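You operate a simulated robot arm through the tools that you are given. There is no shell and no other tool.

You are at the controls of a simulated two-armed robot. One attempt, no reset.

TASK
Twist the tail bulb loose so the loom can be metered; close the lamp up.
Fine: the battery switch stays off; the tail lens ends shut with its screw tight. Where these are worked on the way, their far stop is far enough and under half their travel is too little: tail lens.

Only the result counts: the job must be done as asked and must still hold three seconds after the hand-in. Knocking over, shifting, dropping, spilling or breaking anything else fails it.

THE ROBOT
Two 7-joint arms with fingered hands on one trunk that stands fixed in place. Base frame: the origin is at the foot of the trunk, x ahead of it, y to its left, z up. Units: mm, degrees, N and s.
The left shoulder is at [70, 145, 1037], the right one opposite. With the tool pointing down near the work surface each hand reaches from about 420 to 780 mm from the base axis, measured 20 degrees to its own side. Payload 3.5 kg a hand.
The tool frame of a hand sits at the grasp point between the pads (the TCP): z along the fingers, y along the line on which they close. The tips reach 25 mm beyond it. The gripper opens to 88 mm; its body begins 29 mm behind the TCP. The gripper is a hand of 4 fingers: y runs from the thumb to the fingers, the wrist lies at [-13, -97, -162] in the tool frame, and closing takes about 1.5 s.
Orientation is that of the tool frame in the base frame, as [roll, pitch, yaw] about the fixed x, y, z axes, in that order (R = Rz(yaw) Ry(pitch) Rx(roll)). With the fingers straight down and the wrist toward the robot, the tool's x, y and z point along [0, 1, 0], [1, 0, 0] and [0, 0, -1] of the base frame.

THE INTERFACE
- The arms move only by the tool jog_arm. It takes "left_plan", "right_plan" or both (then of equal length, played together; a hand with none holds still); each is a list that holds one entry, the list of rows, each a list of 6 numbers: the shift along the tool's x, y, z in mm, then the turn, a rotation vector about the tool's x, y, z in degrees. In form: [[[x, y, z, rx, ry, rz], ...]]. A call has 1 to 20 rows; each row shifts and turns the commanded pose from where the row before left it, along the tool's axes as they then stand. "left_gripper" and "right_gripper" are, for a hand that has rows, the opening in per cent of the stroke, from 0 (shut) to 100 (fully open), set as the call begins (left out, the last holds). Rows are played at 5 a second. More than 50 mm and 8.6 degrees between two rows, or a gripper value outside its range, and nothing of the call is played. Where a pose cannot be reached the arm comes as near as it can. A force on the tool above 90 N (or 10 N above the force at the start of the call, whichever is more), or a blocked arm, ends the call early, and 0.2 s more pass. Each finger travels about 45 mm/s and halts on what it meets, pressing with about 31 N; the grip force reading is that of the motor and also rises with nothing between the fingers. The clock runs only during rows and for 0.2 s after the last one: add rows that do not move to give the fingers time. The reply holds the time, the measured pose of the TCP, the force on the tool along the base axes, the opening and the grip force, in the units named above and with some noise, with the torque about the TCP (base axes, N m) and any sound that the robot's microphone picked up.
- Cameras (640 x 400 px; columns grow to the right, rows downward): "scene" is now at [130.5, 11.7, 1333.2]; the picture's right is [0.09, -1.00, 0.00], its down [-0.71, -0.06, -0.70] and it looks along [0.70, 0.06, -0.71] (base axes); focal length 214 px, centre (320, 200). "left" rides on the left gripper at [-64, -83, -98] in its tool frame; the picture's right is [-0.62, -0.37, 0.69], its down [0.71, -0.63, 0.30] and it looks along [0.33, 0.68, 0.65] (tool axes); focal length 265 px, centre (320, 200). "right" rides on the right gripper at [64, -83, -98] in its tool frame; the picture's right is [-0.62, 0.37, -0.69], its down [-0.71, -0.63, 0.30] and it looks along [-0.32, 0.68, 0.65] (tool axes); focal length 265 px, centre (320, 200). There is no depth. A picture from a camera that has moved, and an enlarged one, comes with that camera's place and axes in the base frame and with its lens. The place of the scene camera against the robot may be out by one fixed shift of up to 12 mm in any direction.
- capture(camera): a new picture of that camera. It takes no simulated time.
- raise_lower(by): slides the trunk up (or, below 0, down) by that many mm; the arms and the scene camera ride with it, the base frame stays. It gives what a move gives, with no picture.
- grasp_type(shape, hand): the hand has 4 fingers and takes this shape, open, in about a second: jaw (thumb against the fingers, like two jaws); tri (thumb and two fingers); tip (a fingertip pinch); poke (one finger out to press); point (the index stretched); flat (the hand flat); cup (the hand cupped); fist (a fist). The gripper value then closes the fingers along that shape, each until it touches; the sizes above hold for jaw. It gives what a move gives, with no picture.
- pan_tilt(pan, tilt): turns the head with the scene camera to pan (to the left, within 86 degrees either way) and tilt (down, from -29 to 69), counted from straight ahead of the robot. It gives what a move gives.
- inspect(camera, box): a new picture of the part [left, top, right, bottom] of that camera's present view, enlarged. It takes no simulated time.
- close_job(): hands the job in; it is judged then, once.

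Places have to be worked out from the pictures, the camera data and where the tool is seen. Open the grippers and draw the arms clear of the work before you hand the job in, unless the task says otherwise.

The tools are called after "Emit:" by a JSON object that holds its "fn" and its "kwargs". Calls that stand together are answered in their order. jog_arm: Moves the arms, as the interface text tells. Its arguments: {"type":"object","properties":{"left_plan":{"type":"array"},"left_gripper":{"type":"number"},"right_plan":{"type":"array"},"right_gripper":{"type":"number"}},"required":[]} The other tools are called the same way: raise_lower (by) moves the trunk up or down; grasp_type (shape, hand) gives the hand a shape; pan_tilt (pan, tilt) turns the head that bears the scene camera; capture (camera) takes a picture; inspect (camera, box) takes an enlarged picture of a part of a camera's view; close_job () hands the job in.

At the start:

```text
time: 0.0
left_ee_pos: [501.6, 249.1, 1130.6]
left_orientation: [180.0, 0.1, 90.1]
left_force: [0.0, 0.2, -0.3]
left_wrist_torque: [-0.01, 0.0, -0.04]
left_gripper_width: 87.8
left_grip_force: 0.0
left_shape: jaw
right_ee_pos: [554.8, -172.8, 1165.9]
right_orientation: [179.9, 0.0, 90.1]
right_force: [0.4, 0.9, -0.8]
right_wrist_torque: [-0.01, 0.02, -0.02]
right_gripper_width: 87.6
right_grip_force: 0.2
right_shape: jaw
trunk travel left (down, up): [-600.0, 240.0]
head pan, tilt (commanded): [5.1, 45.6]
```

scene: 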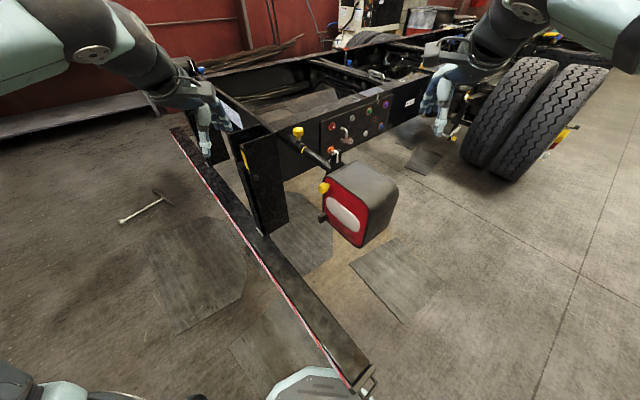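
right: 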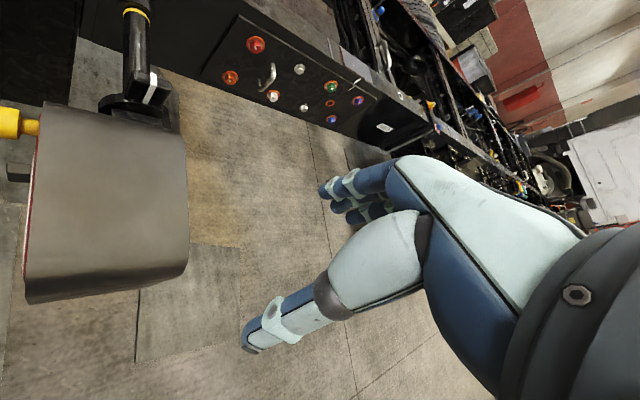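
left: 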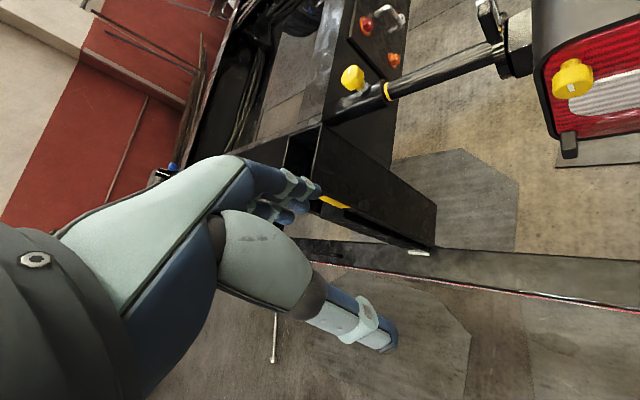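

The pictures show a truck tail with a lamp (red lens with a yellow screw knob) and a battery switch panel. I'll enlarge the lamp and panel regions for detail first.

Emit:
{"fn": "inspect", "kwargs": {"camera": "scene", "box": [270, 110, 430, 260]}}

Emit:
{"fn": "inspect", "kwargs": {"camera": "left", "box": [320, 0, 640, 200]}}

Emit:
{"fn": "inspect", "kwargs": {"camera": "right", "box": [0, 0, 400, 310]}}

```text
2.67 times, centred on (350, 185) of scene
camera zoom: at [130.5, 11.7, 1333.2], right [0.09, -1.0, 0.0], down [-0.71, -0.06, -0.7], along [0.7, 0.06, -0.71], focal length 572 px, centre (240, 240)
```

zoom: 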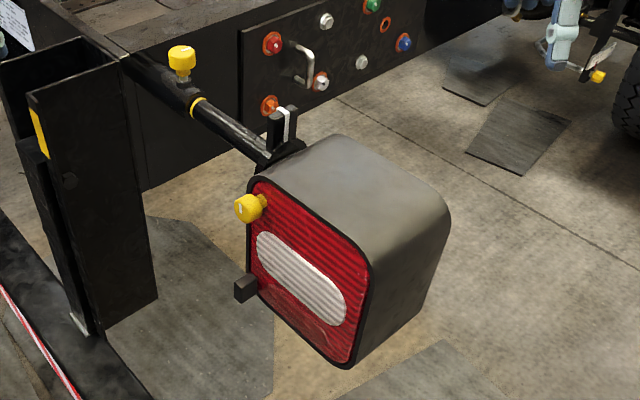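

```text
2.00 times, centred on (480, 100) of left
camera zoom: at [420.4, 183.2, 1229.5], right [-0.37, -0.62, -0.69], down [-0.63, 0.71, -0.3], along [0.68, 0.33, -0.65], focal length 531 px, centre (0, 400)
```

zoom: 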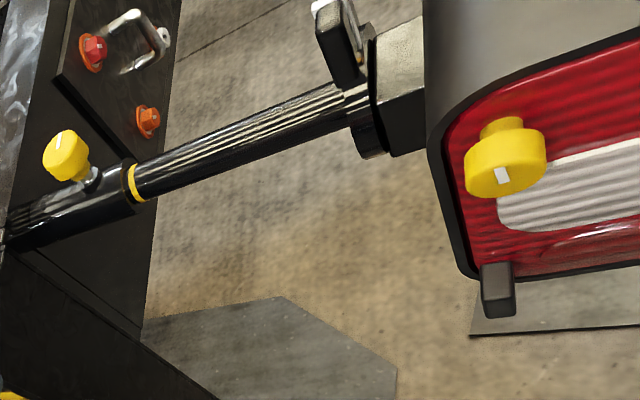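

```text
1.29 times, centred on (200, 155) of right
camera zoom: at [471.0, -109.9, 1265.7], right [0.37, -0.62, 0.69], down [-0.63, -0.71, -0.3], along [0.68, -0.32, -0.65], focal length 342 px, centre (475, 258)
```

zoom: 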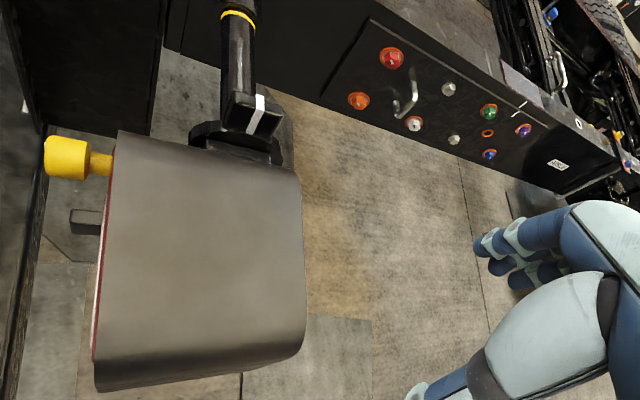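

The lamp's lens looks vertical, facing toward the robot's left-front at about 45°, with a yellow knob at its upper left and a black tab at the lower left. I'll zoom in tighter from all three cameras to find hinge, knob mark and tab.

Emit:
{"fn": "inspect", "kwargs": {"camera": "scene", "box": [310, 150, 400, 250]}}

Emit:
{"fn": "inspect", "kwargs": {"camera": "left", "box": [520, 20, 640, 180]}}

Emit:
{"fn": "inspect", "kwargs": {"camera": "right", "box": [0, 80, 200, 320]}}

Emit:
{"fn": "inspect", "kwargs": {"camera": "scene", "box": [280, 80, 430, 180]}}

```text
4.00 times, centred on (355, 200) of scene
camera zoom: at [130.5, 11.7, 1333.2], right [0.09, -1.0, 0.0], down [-0.71, -0.06, -0.7], along [0.7, 0.06, -0.71], focal length 858 px, centre (180, 200)
```

zoom: 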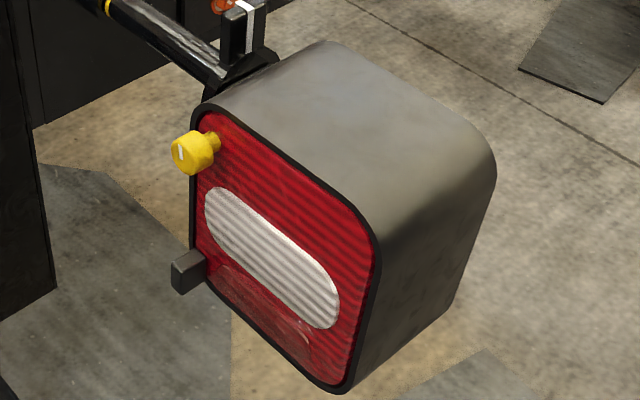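

```text
2.50 times, centred on (580, 100) of left
camera zoom: at [420.4, 183.2, 1229.5], right [-0.37, -0.62, -0.69], down [-0.63, 0.71, -0.3], along [0.68, 0.33, -0.65], focal length 664 px, centre (-330, 450)
```

zoom: 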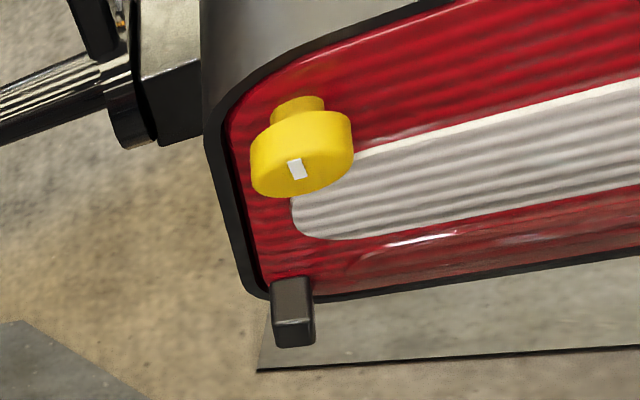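

```text
1.67 times, centred on (100, 200) of right
camera zoom: at [471.0, -109.9, 1265.7], right [0.37, -0.62, 0.69], down [-0.63, -0.71, -0.3], along [0.68, -0.32, -0.65], focal length 442 px, centre (687, 200)
```

zoom: 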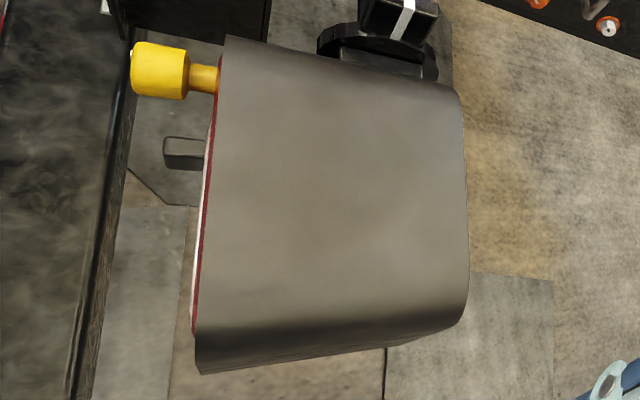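

```text
4.00 times, centred on (355, 130) of scene
camera zoom: at [130.5, 11.7, 1333.2], right [0.09, -1.0, 0.0], down [-0.71, -0.06, -0.7], along [0.7, 0.06, -0.71], focal length 858 px, centre (180, 480)
```

zoom: 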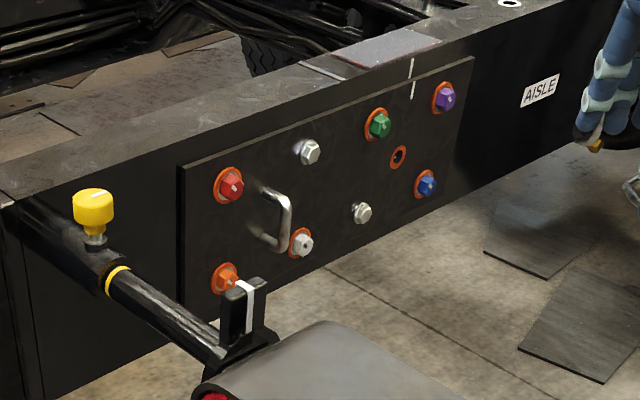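

The knob front triangulates to about [567, 46, 937], and the lens plane is vertical with its outward normal near (-0.71, 0.70, 0). I'll turn the left hand so its fingers point along the lens's inward normal (y up), in place, well clear of the lamp.

Emit:
{"fn": "jog_arm", "kwargs": {"left_plan": [[[0, 0, 0, -8.2, 0, 0], [0, 0, 0, -8.2, 0, 0], [0, 0, 0, -8.2, 0, 0], [0, 0, 0, -8.2, 0, 0], [0, 0, 0, -8.2, 0, 0], [0, 0, 0, -8.2, 0, 0], [0, 0, 0, -8.2, 0, 0], [0, 0, 0, -8.2, 0, 0], [0, 0, 0, -8.2, 0, 0], [0, 0, 0, -8.2, 0, 0], [0, 0, 0, -8.0, 0, 0], [0, 0, 0, 0, -7.5, 0], [0, 0, 0, 0, -7.5, 0], [0, 0, 0, 0, -7.5, 0], [0, 0, 0, 0, -7.5, 0], [0, 0, 0, 0, -7.5, 0], [0, 0, 0, 0, -7.5, 0]]]}}

```text
time: 3.6
left_ee_pos: [503.7, 249.1, 1130.9]
left_orientation: [90.1, 0.0, 44.9]
left_force: [0.4, -0.1, 0.5]
left_wrist_torque: [0.01, 0.03, -0.01]
left_gripper_width: 87.7
left_grip_force: 0.0
left_shape: jaw
right_ee_pos: [555.0, -173.1, 1166.4]
right_orientation: [180.0, 0.0, 89.9]
right_force: [-0.2, -0.5, -0.2]
right_wrist_torque: [0.01, 0.01, 0.01]
right_gripper_width: 87.5
right_grip_force: 0.0
right_shape: jaw
trunk travel left (down, up): [-600.0, 240.0]
head pan, tilt (commanded): [5.1, 45.6]
```

The hand is now oriented to face the lens. I'll lower it to stand off in front of the lens at about [440, 170, 900] and look with the left camera.

Emit:
{"fn": "jog_arm", "kwargs": {"left_plan": [[[-20, -40, 2, 0, 0, 0], [-20, -40, 2, 0, 0, 0], [-20, -40, 2, 0, 0, 0], [-20, -40, 2, 0, 0, 0], [-20, -40, 2, 0, 0, 0], [0, -31, 0, 0, 0, 0], [0, 0, 0, 0, 0, 0]]]}}

Emit:
{"fn": "capture", "kwargs": {"camera": "left"}}

Emit:
{"fn": "capture", "kwargs": {"camera": "scene"}}

```text
time: 5.2
left_ee_pos: [439.2, 168.9, 898.4]
left_orientation: [90.0, 0.0, 45.0]
left_force: [-0.9, -0.4, -0.2]
left_wrist_torque: [0.01, -0.03, -0.02]
left_gripper_width: 88.0
left_grip_force: 0.1
left_shape: jaw
right_ee_pos: [554.4, -173.1, 1167.5]
right_orientation: [-179.9, -0.1, 90.0]
right_force: [-0.3, 1.1, -0.5]
right_wrist_torque: [-0.05, 0.02, 0.0]
right_gripper_width: 87.7
right_grip_force: 0.0
right_shape: jaw
trunk travel left (down, up): [-600.0, 240.0]
head pan, tilt (commanded): [5.1, 45.6]
```

```text
taken
camera left: at [325.7, 191.8, 815.4], right [0.05, -0.93, -0.37], down [0.72, 0.29, -0.63], along [0.69, -0.23, 0.68], focal length 265 px, centre (320, 200)
```

left: 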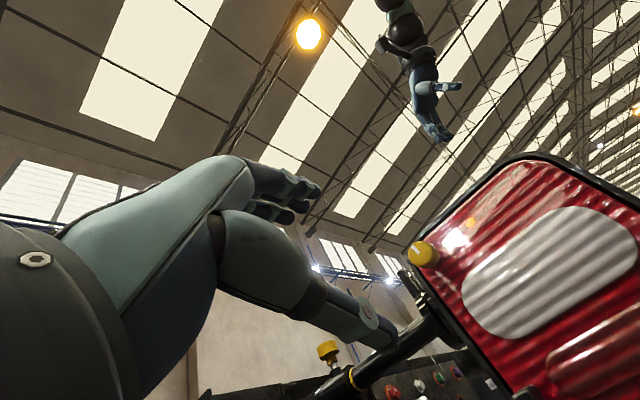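

```text
taken
camera scene: at [130.2, 11.6, 1333.2], right [0.09, -1.0, 0.0], down [-0.71, -0.06, -0.7], along [0.7, 0.06, -0.71], focal length 214 px, centre (320, 200)
```

scene: 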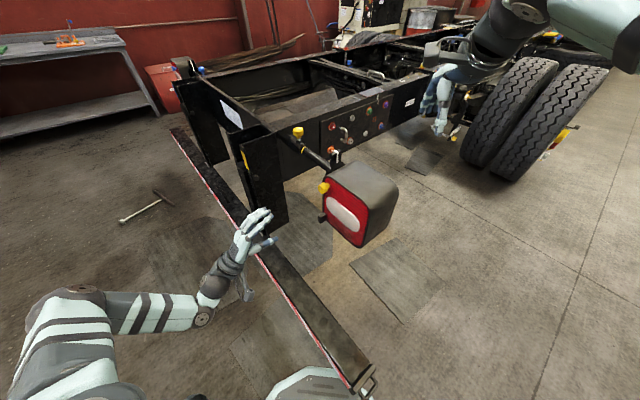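

The left camera now sees the lens obliquely with knob near (422,253), consistent with [567, 43, 933]. I'll zoom in on the knob and lens edges.

Emit:
{"fn": "inspect", "kwargs": {"camera": "left", "box": [380, 140, 640, 400]}}

Emit:
{"fn": "inspect", "kwargs": {"camera": "scene", "box": [310, 155, 370, 205]}}

```text
1.54 times, centred on (510, 270) of left
camera zoom: at [325.7, 191.8, 815.4], right [0.05, -0.93, -0.37], down [0.72, 0.29, -0.63], along [0.69, -0.23, 0.68], focal length 408 px, centre (28, 92)
```

zoom: 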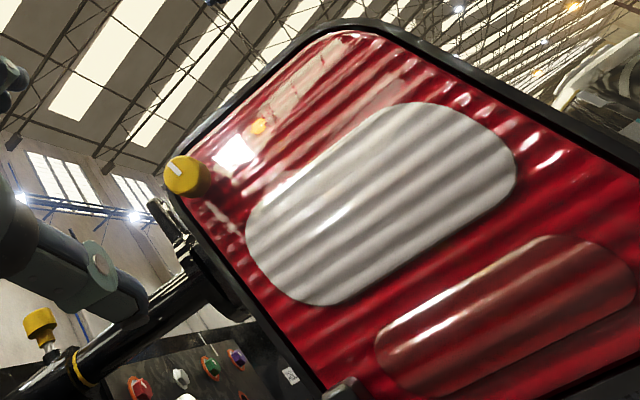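

```text
8.00 times, centred on (340, 180) of scene
camera zoom: at [130.2, 11.6, 1333.2], right [0.09, -1.0, 0.0], down [-0.71, -0.06, -0.7], along [0.7, 0.06, -0.71], focal length 1716 px, centre (160, 360)
```

zoom: 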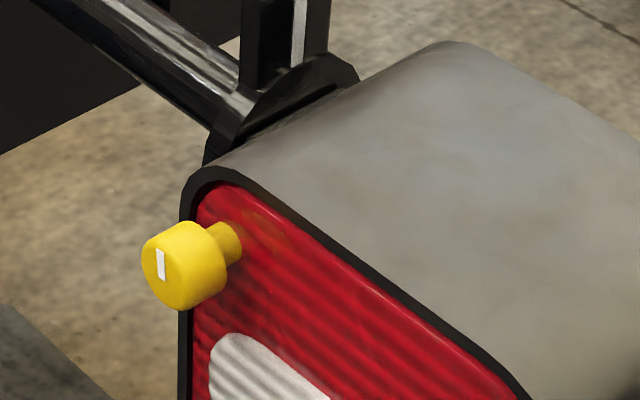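

The knob face centre refines to about [569, 43, 932] with a ~30 mm cap, mark pointing up. I'll move to a 60 mm standoff in front of it and test how far the hand can roll about the knob axis.

Emit:
{"fn": "jog_arm", "kwargs": {"left_plan": [[[0.9, 11.2, 40, 0, 0, 0], [0.9, 11.2, 40, 0, 0, 0], [1, 11.2, 40.8, 0, 0, 0], [0, 0, 0, 0, 0, 8.5], [0, 0, 0, 0, 0, 8.5], [0, 0, 0, 0, 0, 8.5], [0, 0, 0, 0, 0, 8.5], [0, 0, 0, 0, 0, 8.5], [0, 0, 0, 0, 0, 8.5], [0, 0, 0, 0, 0, 8.5], [0, 0, 0, 0, 0, 8.5], [0, 0, 0, 0, 0, 8.5], [0, 0, 0, 0, 0, 8.5], [0, 0, 0, 0, 0, 5.0], [0, 0, 0, 0, 0, 0]]]}}

Emit:
{"fn": "capture", "kwargs": {"camera": "left"}}

Emit:
{"fn": "capture", "kwargs": {"camera": "scene"}}

```text
time: 8.4
left_ee_pos: [526.6, 87.7, 933.9]
left_orientation: [-13.2, -89.8, 148.2]
left_force: [-0.5, 0.5, -1.3]
left_wrist_torque: [0.04, -0.01, -0.02]
left_gripper_width: 88.0
left_grip_force: 0.1
left_shape: jaw
right_ee_pos: [554.4, -173.6, 1166.0]
right_orientation: [-179.9, -0.1, 90.0]
right_force: [-0.2, 0.2, -0.2]
right_wrist_torque: [-0.01, 0.0, 0.02]
right_gripper_width: 87.5
right_grip_force: 0.1
right_shape: jaw
trunk travel left (down, up): [-600.0, 240.0]
head pan, tilt (commanded): [5.1, 45.6]
```

```text
taken
camera left: at [517.0, 215.3, 869.3], right [0.75, -0.23, -0.62], down [0.66, 0.23, 0.71], along [-0.02, -0.95, 0.32], focal length 265 px, centre (320, 200)
```

left: 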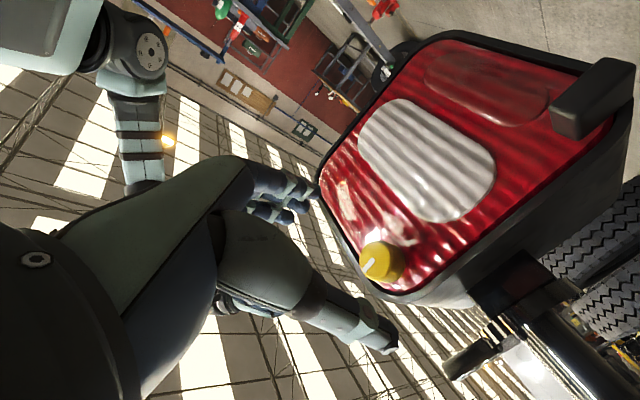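

```text
taken
camera scene: at [130.6, 11.9, 1333.2], right [0.09, -1.0, 0.0], down [-0.71, -0.06, -0.7], along [0.7, 0.06, -0.71], focal length 214 px, centre (320, 200)
```

scene: 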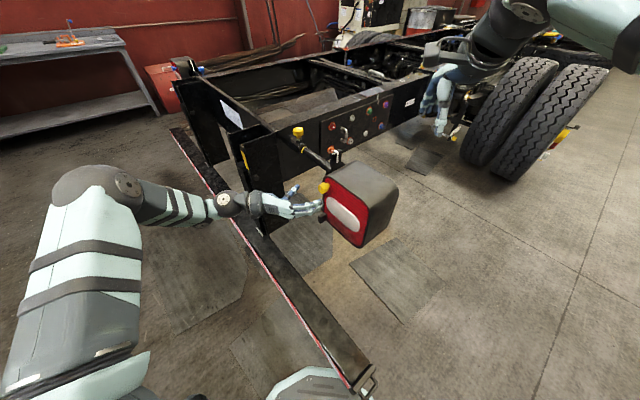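

The hand can roll +90° about the knob axis here, and this view shows the lens, knob and tab well. I'll zoom in for precise positions.

Emit:
{"fn": "inspect", "kwargs": {"camera": "left", "box": [340, 210, 460, 310]}}

Emit:
{"fn": "inspect", "kwargs": {"camera": "left", "box": [310, 20, 640, 320]}}

```text
4.00 times, centred on (400, 260) of left
camera zoom: at [517.0, 215.3, 869.3], right [0.75, -0.23, -0.62], down [0.66, 0.23, 0.71], along [-0.02, -0.95, 0.32], focal length 1062 px, centre (0, -40)
```

zoom: 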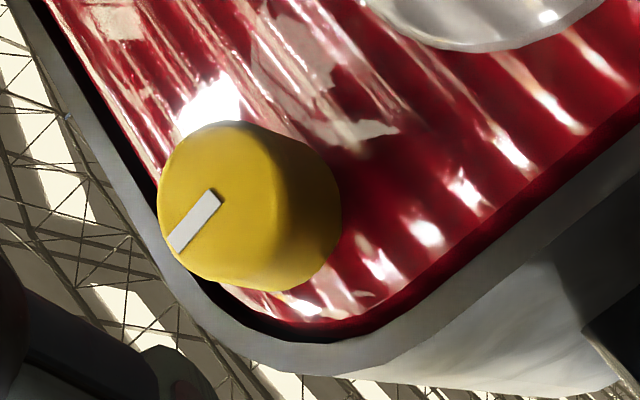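

```text
1.33 times, centred on (475, 170) of left
camera zoom: at [517.0, 215.3, 869.3], right [0.75, -0.23, -0.62], down [0.66, 0.23, 0.71], along [-0.02, -0.95, 0.32], focal length 354 px, centre (113, 240)
```

zoom: 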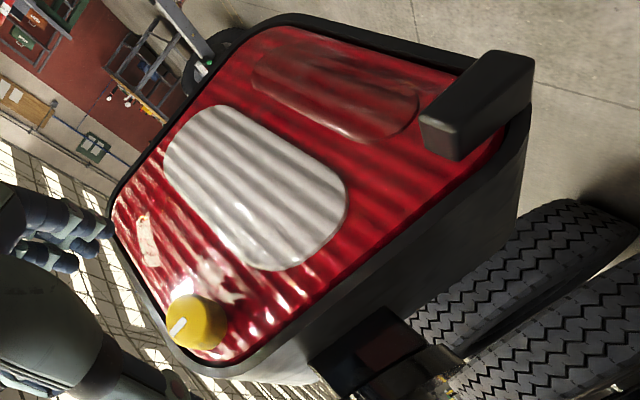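

Knob face centre refined to [569.3, 44.7, 933.6] and protrudes ~30 mm from the lens; the tab centre is near [583, 44, 792]. I'll advance the open hand straight along the knob axis by about 57 mm.

Emit:
{"fn": "jog_arm", "kwargs": {"left_plan": [[[0, 0, 20, 0, 0, 0], [0, 0, 15, 0, 0, 0], [0, 0, 12, 0, 0, 0], [0, 0, 10, 0, 0, 0], [0, 0, 0, 0, 0, 0]]], "left_gripper": 100}}

Emit:
{"fn": "capture", "kwargs": {"camera": "left"}}

Emit:
{"fn": "inspect", "kwargs": {"camera": "scene", "box": [270, 140, 400, 250]}}

```text
time: 9.6
left_ee_pos: [567.5, 48.2, 934.1]
left_orientation: [119.7, -89.9, 15.3]
left_force: [0.7, 0.1, 0.2]
left_wrist_torque: [0.02, 0.02, 0.0]
left_gripper_width: 87.6
left_grip_force: 0.1
left_shape: jaw
right_ee_pos: [554.9, -172.2, 1166.8]
right_orientation: [179.9, 0.0, 90.0]
right_force: [-0.8, 0.6, -0.1]
right_wrist_torque: [-0.01, 0.0, -0.01]
right_gripper_width: 87.6
right_grip_force: 0.1
right_shape: jaw
trunk travel left (down, up): [-600.0, 240.0]
head pan, tilt (commanded): [5.1, 45.6]
```

```text
taken
camera left: at [557.6, 175.4, 869.5], right [0.75, -0.23, -0.62], down [0.66, 0.23, 0.71], along [-0.02, -0.95, 0.32], focal length 265 px, centre (320, 200)
```

left: 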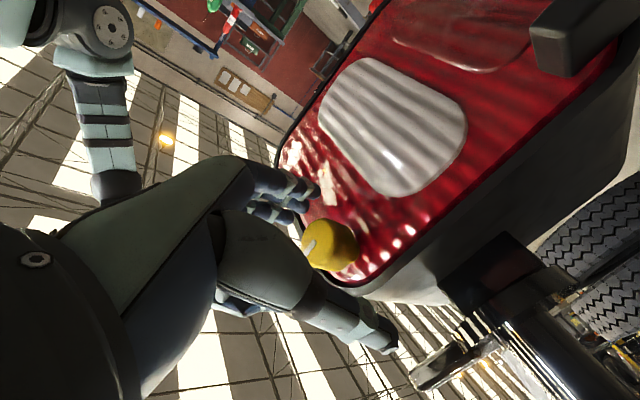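

```text
3.64 times, centred on (335, 195) of scene
camera zoom: at [130.3, 11.9, 1333.2], right [0.09, -1.0, 0.0], down [-0.71, -0.06, -0.7], along [0.7, 0.06, -0.71], focal length 780 px, centre (266, 218)
```

zoom: 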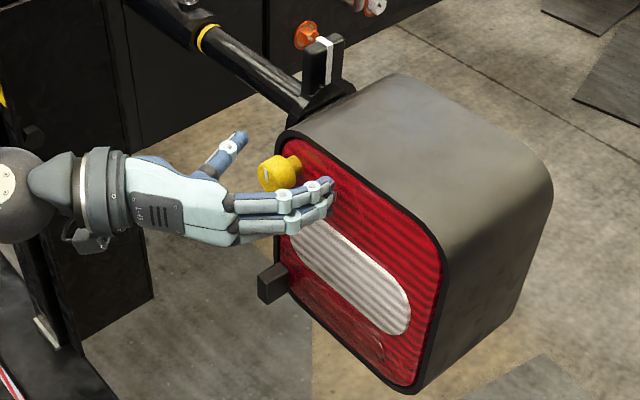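

The hand brackets the knob: predicted TCP pixel (315,242) nearly coincides with the knob face centre. I'll advance 3 mm and close on the knob.

Emit:
{"fn": "jog_arm", "kwargs": {"left_plan": [[[0, 0, 3, 0, 0, 0], [0, 0, 0, 0, 0, 0], [0, 0, 0, 0, 0, 0], [0, 0, 0, 0, 0, 0], [0, 0, 0, 0, 0, 0], [0, 0, 0, 0, 0, 0], [0, 0, 0, 0, 0, 0], [0, 0, 0, 0, 0, 0], [0, 0, 0, 0, 0, 0]]], "left_gripper": 0}}

Emit:
{"fn": "capture", "kwargs": {"camera": "left"}}

Emit:
{"fn": "inspect", "kwargs": {"camera": "scene", "box": [290, 150, 380, 225]}}

```text
time: 11.6
left_ee_pos: [572.1, 44.6, 933.7]
left_orientation: [162.8, -89.9, -27.8]
left_force: [13.2, -4.8, 3.0]
left_wrist_torque: [-0.04, 0.01, 0.16]
left_gripper_width: 17.6
left_grip_force: 31.2
left_shape: jaw
right_ee_pos: [556.7, -173.3, 1164.8]
right_orientation: [-179.8, -0.2, 90.0]
right_force: [0.4, 0.1, -0.7]
right_wrist_torque: [0.0, -0.05, 0.02]
right_gripper_width: 87.5
right_grip_force: 0.1
right_shape: jaw
trunk travel left (down, up): [-600.0, 240.0]
head pan, tilt (commanded): [5.1, 45.6]
```

```text
taken
camera left: at [561.6, 172.2, 868.5], right [0.75, -0.23, -0.62], down [0.66, 0.23, 0.71], along [-0.02, -0.95, 0.32], focal length 265 px, centre (320, 200)
```

left: 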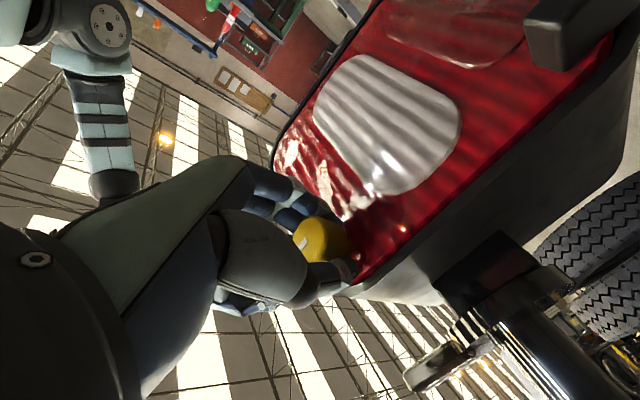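

```text
5.33 times, centred on (335, 188) of scene
camera zoom: at [133.4, 10.4, 1332.9], right [0.09, -1.0, 0.0], down [-0.71, -0.06, -0.7], along [0.7, 0.06, -0.72], focal length 1144 px, centre (240, 267)
```

zoom: 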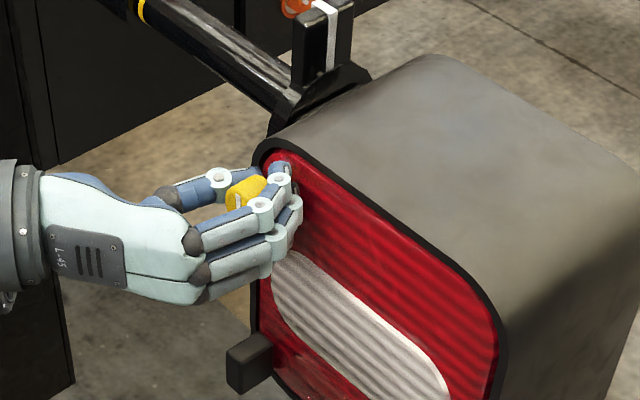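

The fingers hold the knob (width 17.6, grip 31 N). I'll turn counter-clockwise (negative about tool z) by 40° and check torque and the mark.

Emit:
{"fn": "jog_arm", "kwargs": {"left_plan": [[[0, 0, 0, 0, 0, -5], [0, 0, 0, 0, 0, -5], [0, 0, 0, 0, 0, -5], [0, 0, 0, 0, 0, -5], [0, 0, 0, 0, 0, -5], [0, 0, 0, 0, 0, -5], [0, 0, 0, 0, 0, -5], [0, 0, 0, 0, 0, -5]]], "left_gripper": 0}}

Emit:
{"fn": "inspect", "kwargs": {"camera": "left", "box": [220, 170, 420, 310]}}

Emit:
{"fn": "inspect", "kwargs": {"camera": "scene", "box": [290, 150, 380, 225]}}

```text
time: 13.4
left_ee_pos: [571.2, 44.4, 931.3]
left_orientation: [90.5, -49.9, 44.5]
left_force: [8.7, -6.1, -5.3]
left_wrist_torque: [0.1, 0.08, 0.08]
left_gripper_width: 18.0
left_grip_force: 30.7
left_shape: jaw
right_ee_pos: [557.9, -173.7, 1165.6]
right_orientation: [-179.7, -0.1, 90.0]
right_force: [-0.9, -0.2, -0.7]
right_wrist_torque: [-0.01, 0.01, 0.0]
right_gripper_width: 87.5
right_grip_force: 0.1
right_shape: jaw
trunk travel left (down, up): [-600.0, 240.0]
head pan, tilt (commanded): [5.1, 45.6]
```

```text
2.86 times, centred on (320, 240) of left
camera zoom: at [517.6, 128.4, 828.9], right [0.4, -0.57, -0.71], down [0.88, 0.45, 0.14], along [0.24, -0.69, 0.69], focal length 758 px, centre (320, 86)
```

zoom: 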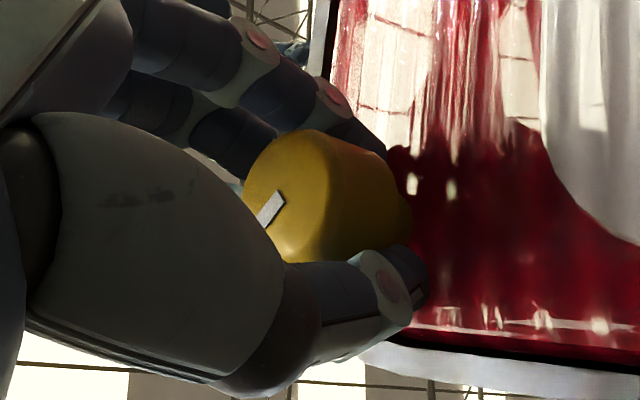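

```text
5.33 times, centred on (335, 188) of scene
camera zoom: at [133.7, 10.3, 1332.8], right [0.09, -1.0, 0.0], down [-0.71, -0.06, -0.7], along [0.7, 0.06, -0.72], focal length 1144 px, centre (240, 267)
```

zoom: 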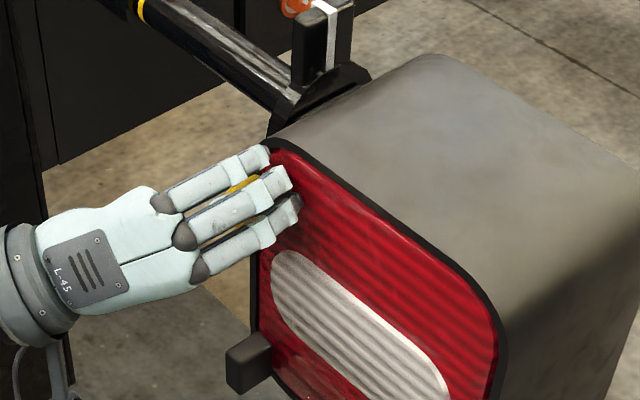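

The mark kept its orientation relative to the hand, so the knob turned with it by 40° with low torque. I'll keep turning another 60° counter-clockwise.

Emit:
{"fn": "jog_arm", "kwargs": {"left_plan": [[[0, 0, 0, 0, 0, -5], [0, 0, 0, 0, 0, -5], [0, 0, 0, 0, 0, -5], [0, 0, 0, 0, 0, -5], [0, 0, 0, 0, 0, -5], [0, 0, 0, 0, 0, -5], [0, 0, 0, 0, 0, -5], [0, 0, 0, 0, 0, -5], [0, 0, 0, 0, 0, -5], [0, 0, 0, 0, 0, -5], [0, 0, 0, 0, 0, -5], [0, 0, 0, 0, 0, -5]]], "left_gripper": 0}}

Emit:
{"fn": "capture", "kwargs": {"camera": "left"}}

Emit:
{"fn": "inspect", "kwargs": {"camera": "scene", "box": [290, 150, 380, 225]}}

```text
time: 16.0
left_ee_pos: [570.1, 43.1, 931.2]
left_orientation: [90.3, 10.1, 44.9]
left_force: [-5.9, -8.9, -14.1]
left_wrist_torque: [0.28, 0.14, -0.19]
left_gripper_width: 17.6
left_grip_force: 31.4
left_shape: jaw
right_ee_pos: [555.6, -174.2, 1166.8]
right_orientation: [-179.8, -0.1, 90.0]
right_force: [0.2, 0.2, 0.2]
right_wrist_torque: [0.0, 0.01, 0.01]
right_gripper_width: 87.7
right_grip_force: 0.0
right_shape: jaw
trunk travel left (down, up): [-600.0, 240.0]
head pan, tilt (commanded): [5.1, 45.6]
```

```text
taken
camera left: at [445.7, 57.1, 861.6], right [0.01, -0.97, -0.26], down [0.63, 0.21, -0.75], along [0.77, -0.16, 0.61], focal length 265 px, centre (320, 200)
```

left: 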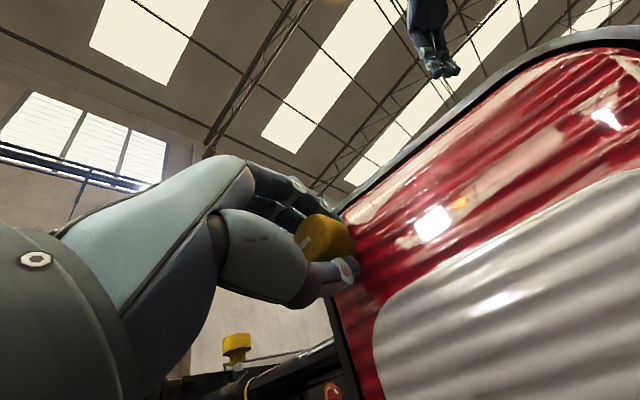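

```text
5.33 times, centred on (335, 188) of scene
camera zoom: at [131.3, 9.6, 1333.1], right [0.09, -1.0, 0.0], down [-0.71, -0.06, -0.7], along [0.7, 0.06, -0.71], focal length 1144 px, centre (240, 267)
```

zoom: 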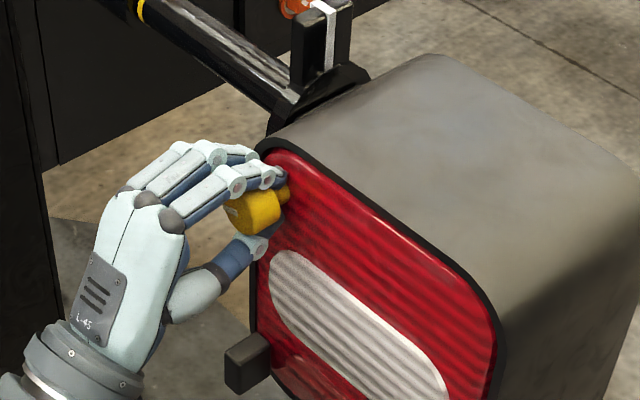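

The knob has turned ~100° with the hand. I'll continue another 50° counter-clockwise, watching force and sound for a stop.

Emit:
{"fn": "jog_arm", "kwargs": {"left_plan": [[[0, 0, 0, 0, 0, -5], [0, 0, 0, 0, 0, -5], [0, 0, 0, 0, 0, -5], [0, 0, 0, 0, 0, -5], [0, 0, 0, 0, 0, -5], [0, 0, 0, 0, 0, -5], [0, 0, 0, 0, 0, -5], [0, 0, 0, 0, 0, -5], [0, 0, 0, 0, 0, -5], [0, 0, 0, 0, 0, -5]]], "left_gripper": 0}}

Emit:
{"fn": "inspect", "kwargs": {"camera": "left", "box": [220, 170, 420, 310]}}

Emit:
{"fn": "inspect", "kwargs": {"camera": "scene", "box": [290, 150, 380, 225]}}

```text
time: 18.2
left_ee_pos: [568.3, 40.8, 935.1]
left_orientation: [90.2, 60.0, 45.0]
left_force: [-10.1, -14.1, -3.3]
left_wrist_torque: [0.11, 0.05, -0.29]
left_gripper_width: 17.3
left_grip_force: 31.3
left_shape: jaw
right_ee_pos: [554.2, -177.1, 1168.4]
right_orientation: [179.9, -0.2, 89.9]
right_force: [0.2, 0.0, 0.1]
right_wrist_torque: [0.02, -0.01, 0.0]
right_gripper_width: 87.8
right_grip_force: 0.1
right_shape: jaw
trunk travel left (down, up): [-600.0, 240.0]
head pan, tilt (commanded): [5.1, 45.6]
```

```text
2.86 times, centred on (320, 240) of left
camera zoom: at [425.6, 36.8, 948.8], right [0.04, -0.94, 0.35], down [0.08, -0.35, -0.93], along [1.0, 0.07, 0.06], focal length 758 px, centre (320, 86)
```

zoom: 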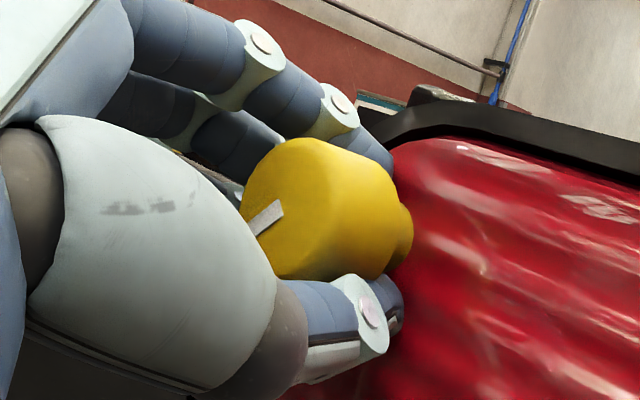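

```text
5.33 times, centred on (335, 188) of scene
camera zoom: at [128.7, 8.0, 1333.4], right [0.09, -1.0, 0.0], down [-0.71, -0.06, -0.7], along [0.7, 0.06, -0.71], focal length 1144 px, centre (240, 267)
```

zoom: 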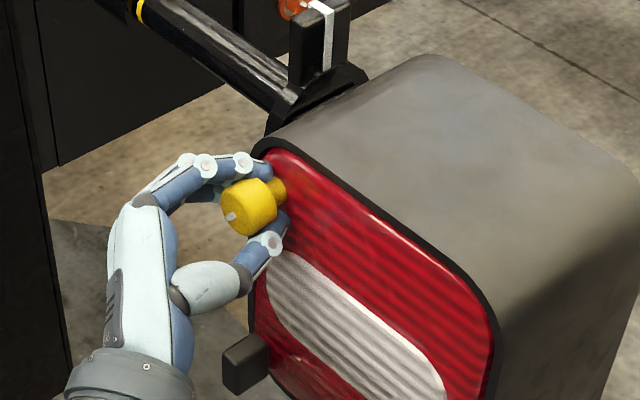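

The knob is ~150° turned, no stop heard yet. I'll try another 30° to reach 180° total.

Emit:
{"fn": "jog_arm", "kwargs": {"left_plan": [[[0, 0, 0, 0, 0, -5], [0, 0, 0, 0, 0, -5], [0, 0, 0, 0, 0, -5], [0, 0, 0, 0, 0, -5], [0, 0, 0, 0, 0, -5], [0, 0, 0, 0, 0, -5], [0, 0, 0, 0, 0, 0]]], "left_gripper": 0}}

Emit:
{"fn": "inspect", "kwargs": {"camera": "left", "box": [220, 170, 420, 310]}}

Emit:
{"fn": "inspect", "kwargs": {"camera": "scene", "box": [290, 150, 380, 225]}}

```text
time: 19.8
left_ee_pos: [568.3, 42.9, 936.2]
left_orientation: [61.2, 89.9, 16.2]
left_force: [-7.5, -12.1, 5.0]
left_wrist_torque: [0.0, -0.14, -0.2]
left_gripper_width: 17.2
left_grip_force: 30.8
left_shape: jaw
right_ee_pos: [552.8, -176.4, 1167.9]
right_orientation: [179.9, -0.1, 90.0]
right_force: [0.4, 0.9, -0.5]
right_wrist_torque: [0.0, -0.02, 0.01]
right_gripper_width: 87.5
right_grip_force: 0.0
right_shape: jaw
trunk travel left (down, up): [-600.0, 240.0]
head pan, tilt (commanded): [5.1, 45.6]
```

```text
2.86 times, centred on (320, 240) of left
camera zoom: at [439.7, 52.7, 999.9], right [0.23, -0.75, 0.62], down [-0.23, -0.66, -0.72], along [0.95, 0.02, -0.32], focal length 758 px, centre (320, 86)
```

zoom: 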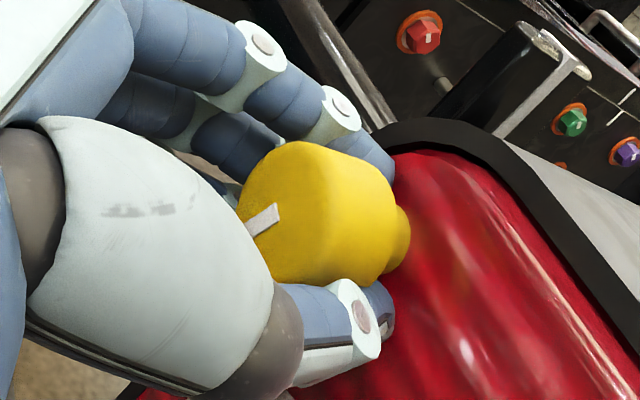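

```text
5.33 times, centred on (335, 188) of scene
camera zoom: at [127.9, 8.6, 1333.6], right [0.09, -1.0, 0.0], down [-0.71, -0.06, -0.7], along [0.7, 0.06, -0.71], focal length 1144 px, centre (240, 267)
```

zoom: 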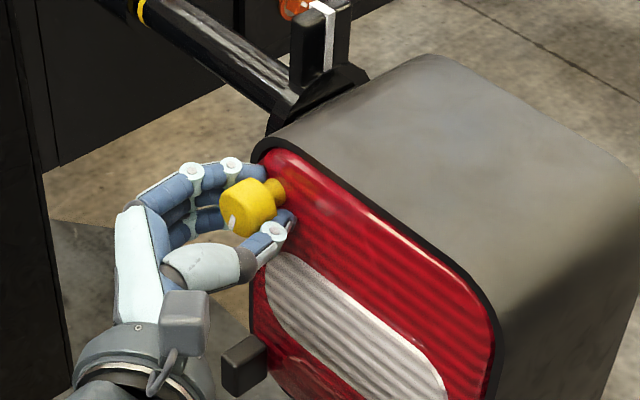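

Still turning freely at 180° with moderate force. I'll try another 40° in the same grip.

Emit:
{"fn": "jog_arm", "kwargs": {"left_plan": [[[0, 0, 0, 0, 0, -5], [0, 0, 0, 0, 0, -5], [0, 0, 0, 0, 0, -5], [0, 0, 0, 0, 0, -5], [0, 0, 0, 0, 0, -5], [0, 0, 0, 0, 0, -5], [0, 0, 0, 0, 0, -5], [0, 0, 0, 0, 0, -5], [0, 0, 0, 0, 0, 0]]], "left_gripper": 0}}

Emit:
{"fn": "inspect", "kwargs": {"camera": "left", "box": [220, 170, 420, 310]}}

Emit:
{"fn": "inspect", "kwargs": {"camera": "scene", "box": [290, 150, 380, 225]}}

```text
time: 21.8
left_ee_pos: [567.9, 44.2, 935.8]
left_orientation: [-89.7, 50.0, -134.6]
left_force: [-2.7, -5.2, 11.0]
left_wrist_torque: [-0.11, -0.16, 0.02]
left_gripper_width: 17.2
left_grip_force: 30.9
left_shape: jaw
right_ee_pos: [552.2, -175.4, 1167.6]
right_orientation: [180.0, -0.1, 90.0]
right_force: [-0.4, 0.0, -0.3]
right_wrist_torque: [-0.02, 0.01, 0.04]
right_gripper_width: 88.0
right_grip_force: 0.0
right_shape: jaw
trunk travel left (down, up): [-600.0, 240.0]
head pan, tilt (commanded): [5.1, 45.6]
```

```text
2.86 times, centred on (320, 240) of left
camera zoom: at [483.2, 97.3, 1038.2], right [0.57, -0.4, 0.71], down [-0.45, -0.88, -0.14], along [0.69, -0.24, -0.69], focal length 758 px, centre (320, 86)
```

zoom: 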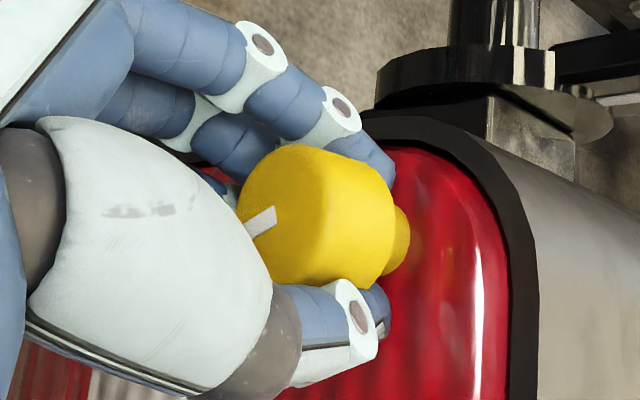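

```text
5.33 times, centred on (335, 188) of scene
camera zoom: at [128.0, 10.3, 1333.5], right [0.09, -1.0, 0.0], down [-0.71, -0.06, -0.7], along [0.7, 0.06, -0.71], focal length 1144 px, centre (240, 267)
```

zoom: 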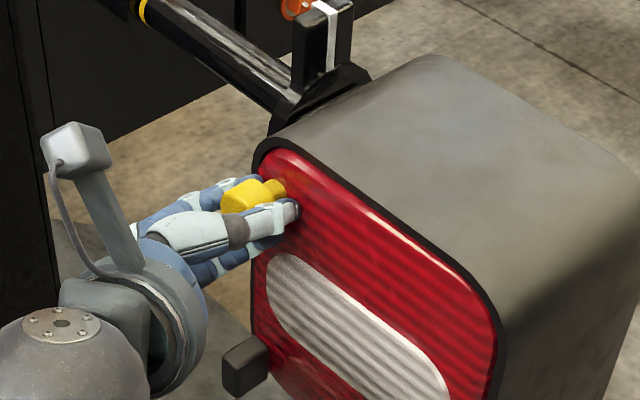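

220° turned and still following the hand. I'll continue another 50° in this grip.

Emit:
{"fn": "jog_arm", "kwargs": {"left_plan": [[[0, 0, 0, 0, 0, -5], [0, 0, 0, 0, 0, -5], [0, 0, 0, 0, 0, -5], [0, 0, 0, 0, 0, -5], [0, 0, 0, 0, 0, -5], [0, 0, 0, 0, 0, -5], [0, 0, 0, 0, 0, -5], [0, 0, 0, 0, 0, -5], [0, 0, 0, 0, 0, -5], [0, 0, 0, 0, 0, -5], [0, 0, 0, 0, 0, 0]]], "left_gripper": 0}}

Emit:
{"fn": "inspect", "kwargs": {"camera": "left", "box": [220, 170, 420, 310]}}

Emit:
{"fn": "capture", "kwargs": {"camera": "scene"}}

```text
time: 24.2
left_ee_pos: [568.9, 46.5, 935.4]
left_orientation: [-90.0, 0.0, -134.9]
left_force: [2.1, 2.6, 8.1]
left_wrist_torque: [-0.07, -0.22, 0.08]
left_gripper_width: 16.8
left_grip_force: 31.4
left_shape: jaw
right_ee_pos: [552.9, -173.7, 1167.1]
right_orientation: [179.9, 0.1, 89.9]
right_force: [0.6, 0.4, 0.8]
right_wrist_torque: [0.0, 0.0, -0.01]
right_gripper_width: 88.0
right_grip_force: 0.0
right_shape: jaw
trunk travel left (down, up): [-600.0, 240.0]
head pan, tilt (commanded): [5.1, 45.6]
```

```text
2.86 times, centred on (320, 240) of left
camera zoom: at [545.5, 160.0, 1017.2], right [0.93, -0.05, 0.37], down [-0.29, -0.72, 0.63], along [0.23, -0.69, -0.68], focal length 758 px, centre (320, 86)
```

zoom: 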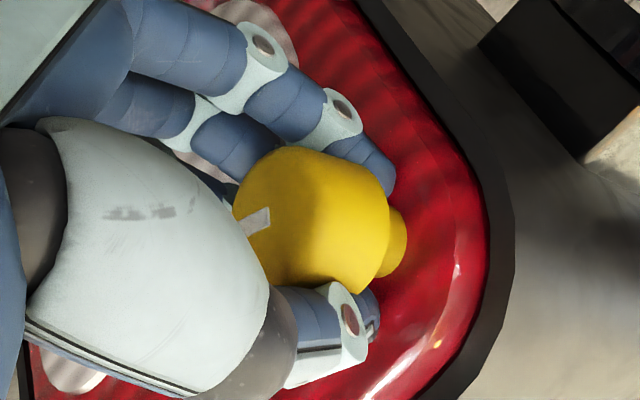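

```text
taken
camera scene: at [129.7, 12.1, 1333.3], right [0.09, -1.0, 0.0], down [-0.71, -0.06, -0.7], along [0.7, 0.06, -0.71], focal length 214 px, centre (320, 200)
```

scene: 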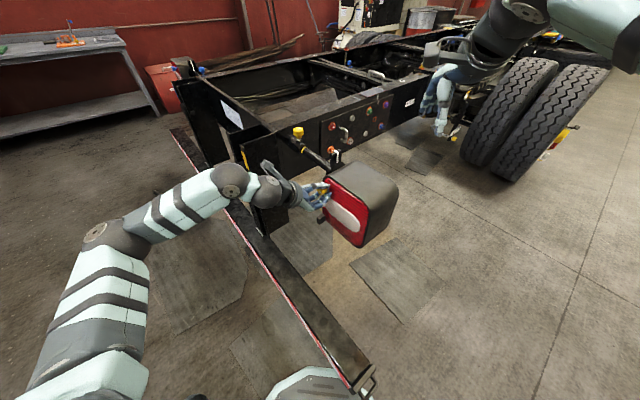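

270° turned. I'll go on for another 45°.

Emit:
{"fn": "jog_arm", "kwargs": {"left_plan": [[[0, 0, 0, 0, 0, -5], [0, 0, 0, 0, 0, -5], [0, 0, 0, 0, 0, -5], [0, 0, 0, 0, 0, -5], [0, 0, 0, 0, 0, -5], [0, 0, 0, 0, 0, -5], [0, 0, 0, 0, 0, -5], [0, 0, 0, 0, 0, -5], [0, 0, 0, 0, 0, -5], [0, 0, 0, 0, 0, 0]]], "left_gripper": 0}}

Emit:
{"fn": "inspect", "kwargs": {"camera": "left", "box": [220, 170, 420, 310]}}

Emit:
{"fn": "inspect", "kwargs": {"camera": "scene", "box": [290, 150, 380, 225]}}

```text
time: 26.4
left_ee_pos: [570.4, 46.5, 931.0]
left_orientation: [-90.4, -45.1, -134.6]
left_force: [4.4, 4.5, -4.6]
left_wrist_torque: [0.34, -0.11, 0.18]
left_gripper_width: 15.5
left_grip_force: 31.1
left_shape: jaw
right_ee_pos: [556.2, -172.4, 1166.5]
right_orientation: [-179.9, 0.0, 90.0]
right_force: [-0.7, -1.0, 0.3]
right_wrist_torque: [-0.01, 0.0, 0.0]
right_gripper_width: 87.4
right_grip_force: 0.1
right_shape: jaw
trunk travel left (down, up): [-600.0, 240.0]
head pan, tilt (commanded): [5.1, 45.6]
```

```text
2.86 times, centred on (320, 240) of left
camera zoom: at [574.8, 188.9, 944.2], right [0.98, 0.01, -0.18], down [0.18, -0.26, 0.95], along [-0.04, -0.97, -0.25], focal length 758 px, centre (320, 86)
```

zoom: 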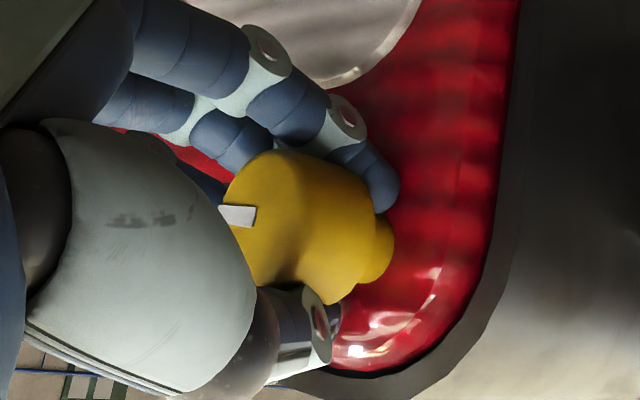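

```text
5.33 times, centred on (335, 188) of scene
camera zoom: at [132.2, 12.9, 1332.9], right [0.09, -1.0, 0.0], down [-0.71, -0.06, -0.7], along [0.7, 0.06, -0.72], focal length 1144 px, centre (240, 267)
```

zoom: 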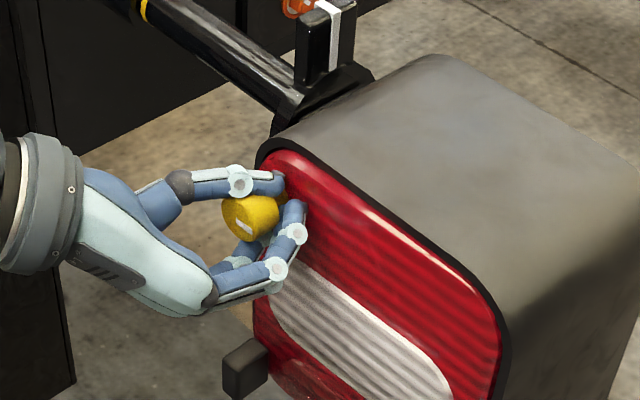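

The hand turned 315° but the mark now lags the hand and torque rose to ~0.32 N·m, so the screw seems to have met its stop at about 270°. I'll open the hand and back off along the axis to look.

Emit:
{"fn": "jog_arm", "kwargs": {"left_plan": [[[0, 0, 0, 0, 0, 4], [0, 0, 0, 0, 0, 0], [0, 0, 0, 0, 0, 0], [0, 0, 0, 0, 0, 0], [0, 0, 0, 0, 0, 0], [0, 0, 0, 0, 0, 0], [0, 0, -10, 0, 0, 0], [0, 0, -20, 0, 0, 0], [0, 0, -30, 0, 0, 0], [0, 0, -30, 0, 0, 0], [0, 0, 0, 0, 0, 0]]], "left_gripper": 100}}

Emit:
{"fn": "inspect", "kwargs": {"camera": "scene", "box": [290, 150, 380, 225]}}

Emit:
{"fn": "capture", "kwargs": {"camera": "left"}}

Emit:
{"fn": "inspect", "kwargs": {"camera": "right", "box": [0, 80, 200, 320]}}

```text
time: 28.8
left_ee_pos: [505.9, 108.6, 934.3]
left_orientation: [-90.1, -40.9, -135.0]
left_force: [0.3, 0.0, 0.2]
left_wrist_torque: [0.0, 0.02, 0.01]
left_gripper_width: 87.8
left_grip_force: 0.1
left_shape: jaw
right_ee_pos: [555.4, -173.5, 1166.4]
right_orientation: [-180.0, -0.1, 90.1]
right_force: [0.4, -0.2, -0.6]
right_wrist_torque: [-0.05, 0.02, -0.01]
right_gripper_width: 87.8
right_grip_force: 0.1
right_shape: jaw
trunk travel left (down, up): [-600.0, 240.0]
head pan, tilt (commanded): [5.1, 45.6]
```

```text
5.33 times, centred on (335, 188) of scene
camera zoom: at [131.3, 11.1, 1333.1], right [0.09, -1.0, 0.0], down [-0.71, -0.06, -0.7], along [0.7, 0.06, -0.71], focal length 1144 px, centre (240, 267)
```

zoom: 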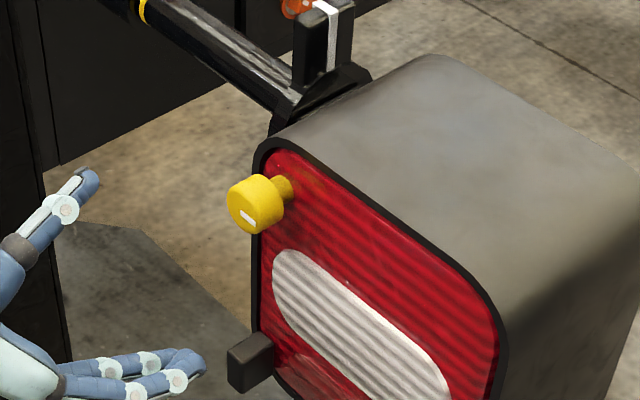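

```text
taken
camera left: at [510.1, 249.5, 954.3], right [0.99, 0.01, -0.13], down [0.13, -0.3, 0.94], along [-0.03, -0.95, -0.3], focal length 265 px, centre (320, 200)
```

left: 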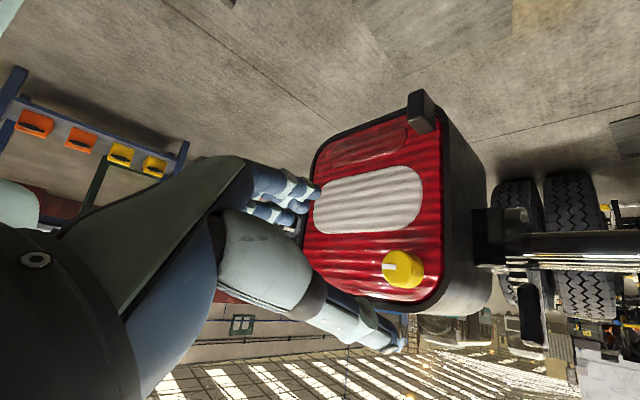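

```text
1.67 times, centred on (100, 200) of right
camera zoom: at [471.8, -110.5, 1265.4], right [0.37, -0.62, 0.69], down [-0.63, -0.71, -0.3], along [0.68, -0.32, -0.65], focal length 442 px, centre (687, 200)
```

zoom: 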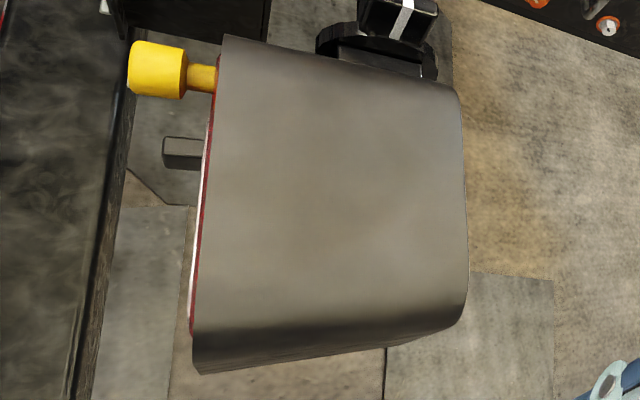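

The mark now points right (270° counter-clockwise from its start) and the knob stands slightly further out, so the screw appears undone. Next is the tab at the lower-left of the lens; I'll zoom in on it.

Emit:
{"fn": "inspect", "kwargs": {"camera": "left", "box": [380, 70, 480, 150]}}

Emit:
{"fn": "inspect", "kwargs": {"camera": "left", "box": [290, 80, 500, 330]}}

Emit:
{"fn": "inspect", "kwargs": {"camera": "scene", "box": [310, 195, 370, 235]}}

```text
5.00 times, centred on (430, 110) of left
camera zoom: at [510.1, 249.5, 954.3], right [0.99, 0.01, -0.13], down [0.13, -0.3, 0.94], along [-0.03, -0.95, -0.3], focal length 1327 px, centre (-230, 650)
```

zoom: 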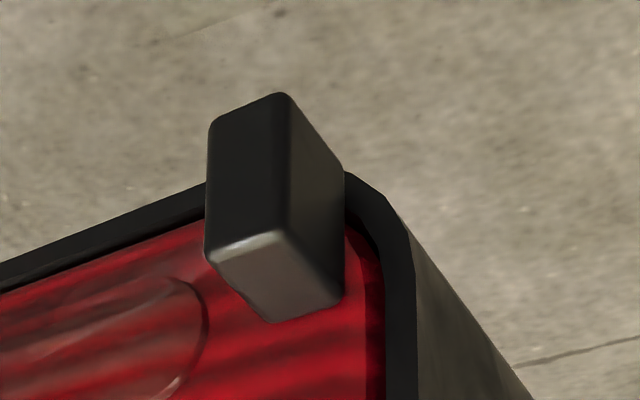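

```text
1.60 times, centred on (395, 205) of left
camera zoom: at [510.1, 249.5, 954.3], right [0.99, 0.01, -0.13], down [0.13, -0.3, 0.94], along [-0.03, -0.95, -0.3], focal length 425 px, centre (200, 192)
```

zoom: 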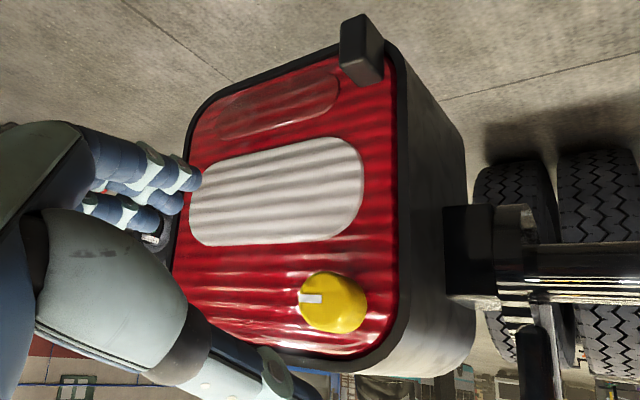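

```text
10.00 times, centred on (340, 215) of scene
camera zoom: at [131.3, 11.1, 1333.1], right [0.09, -1.0, 0.0], down [-0.71, -0.06, -0.7], along [0.7, 0.06, -0.71], focal length 2145 px, centre (120, 50)
```

zoom: 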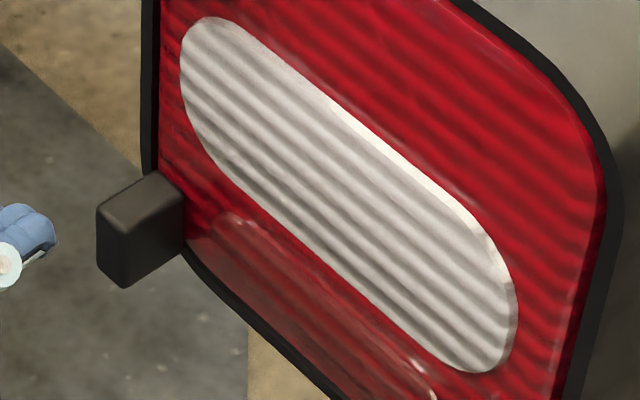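

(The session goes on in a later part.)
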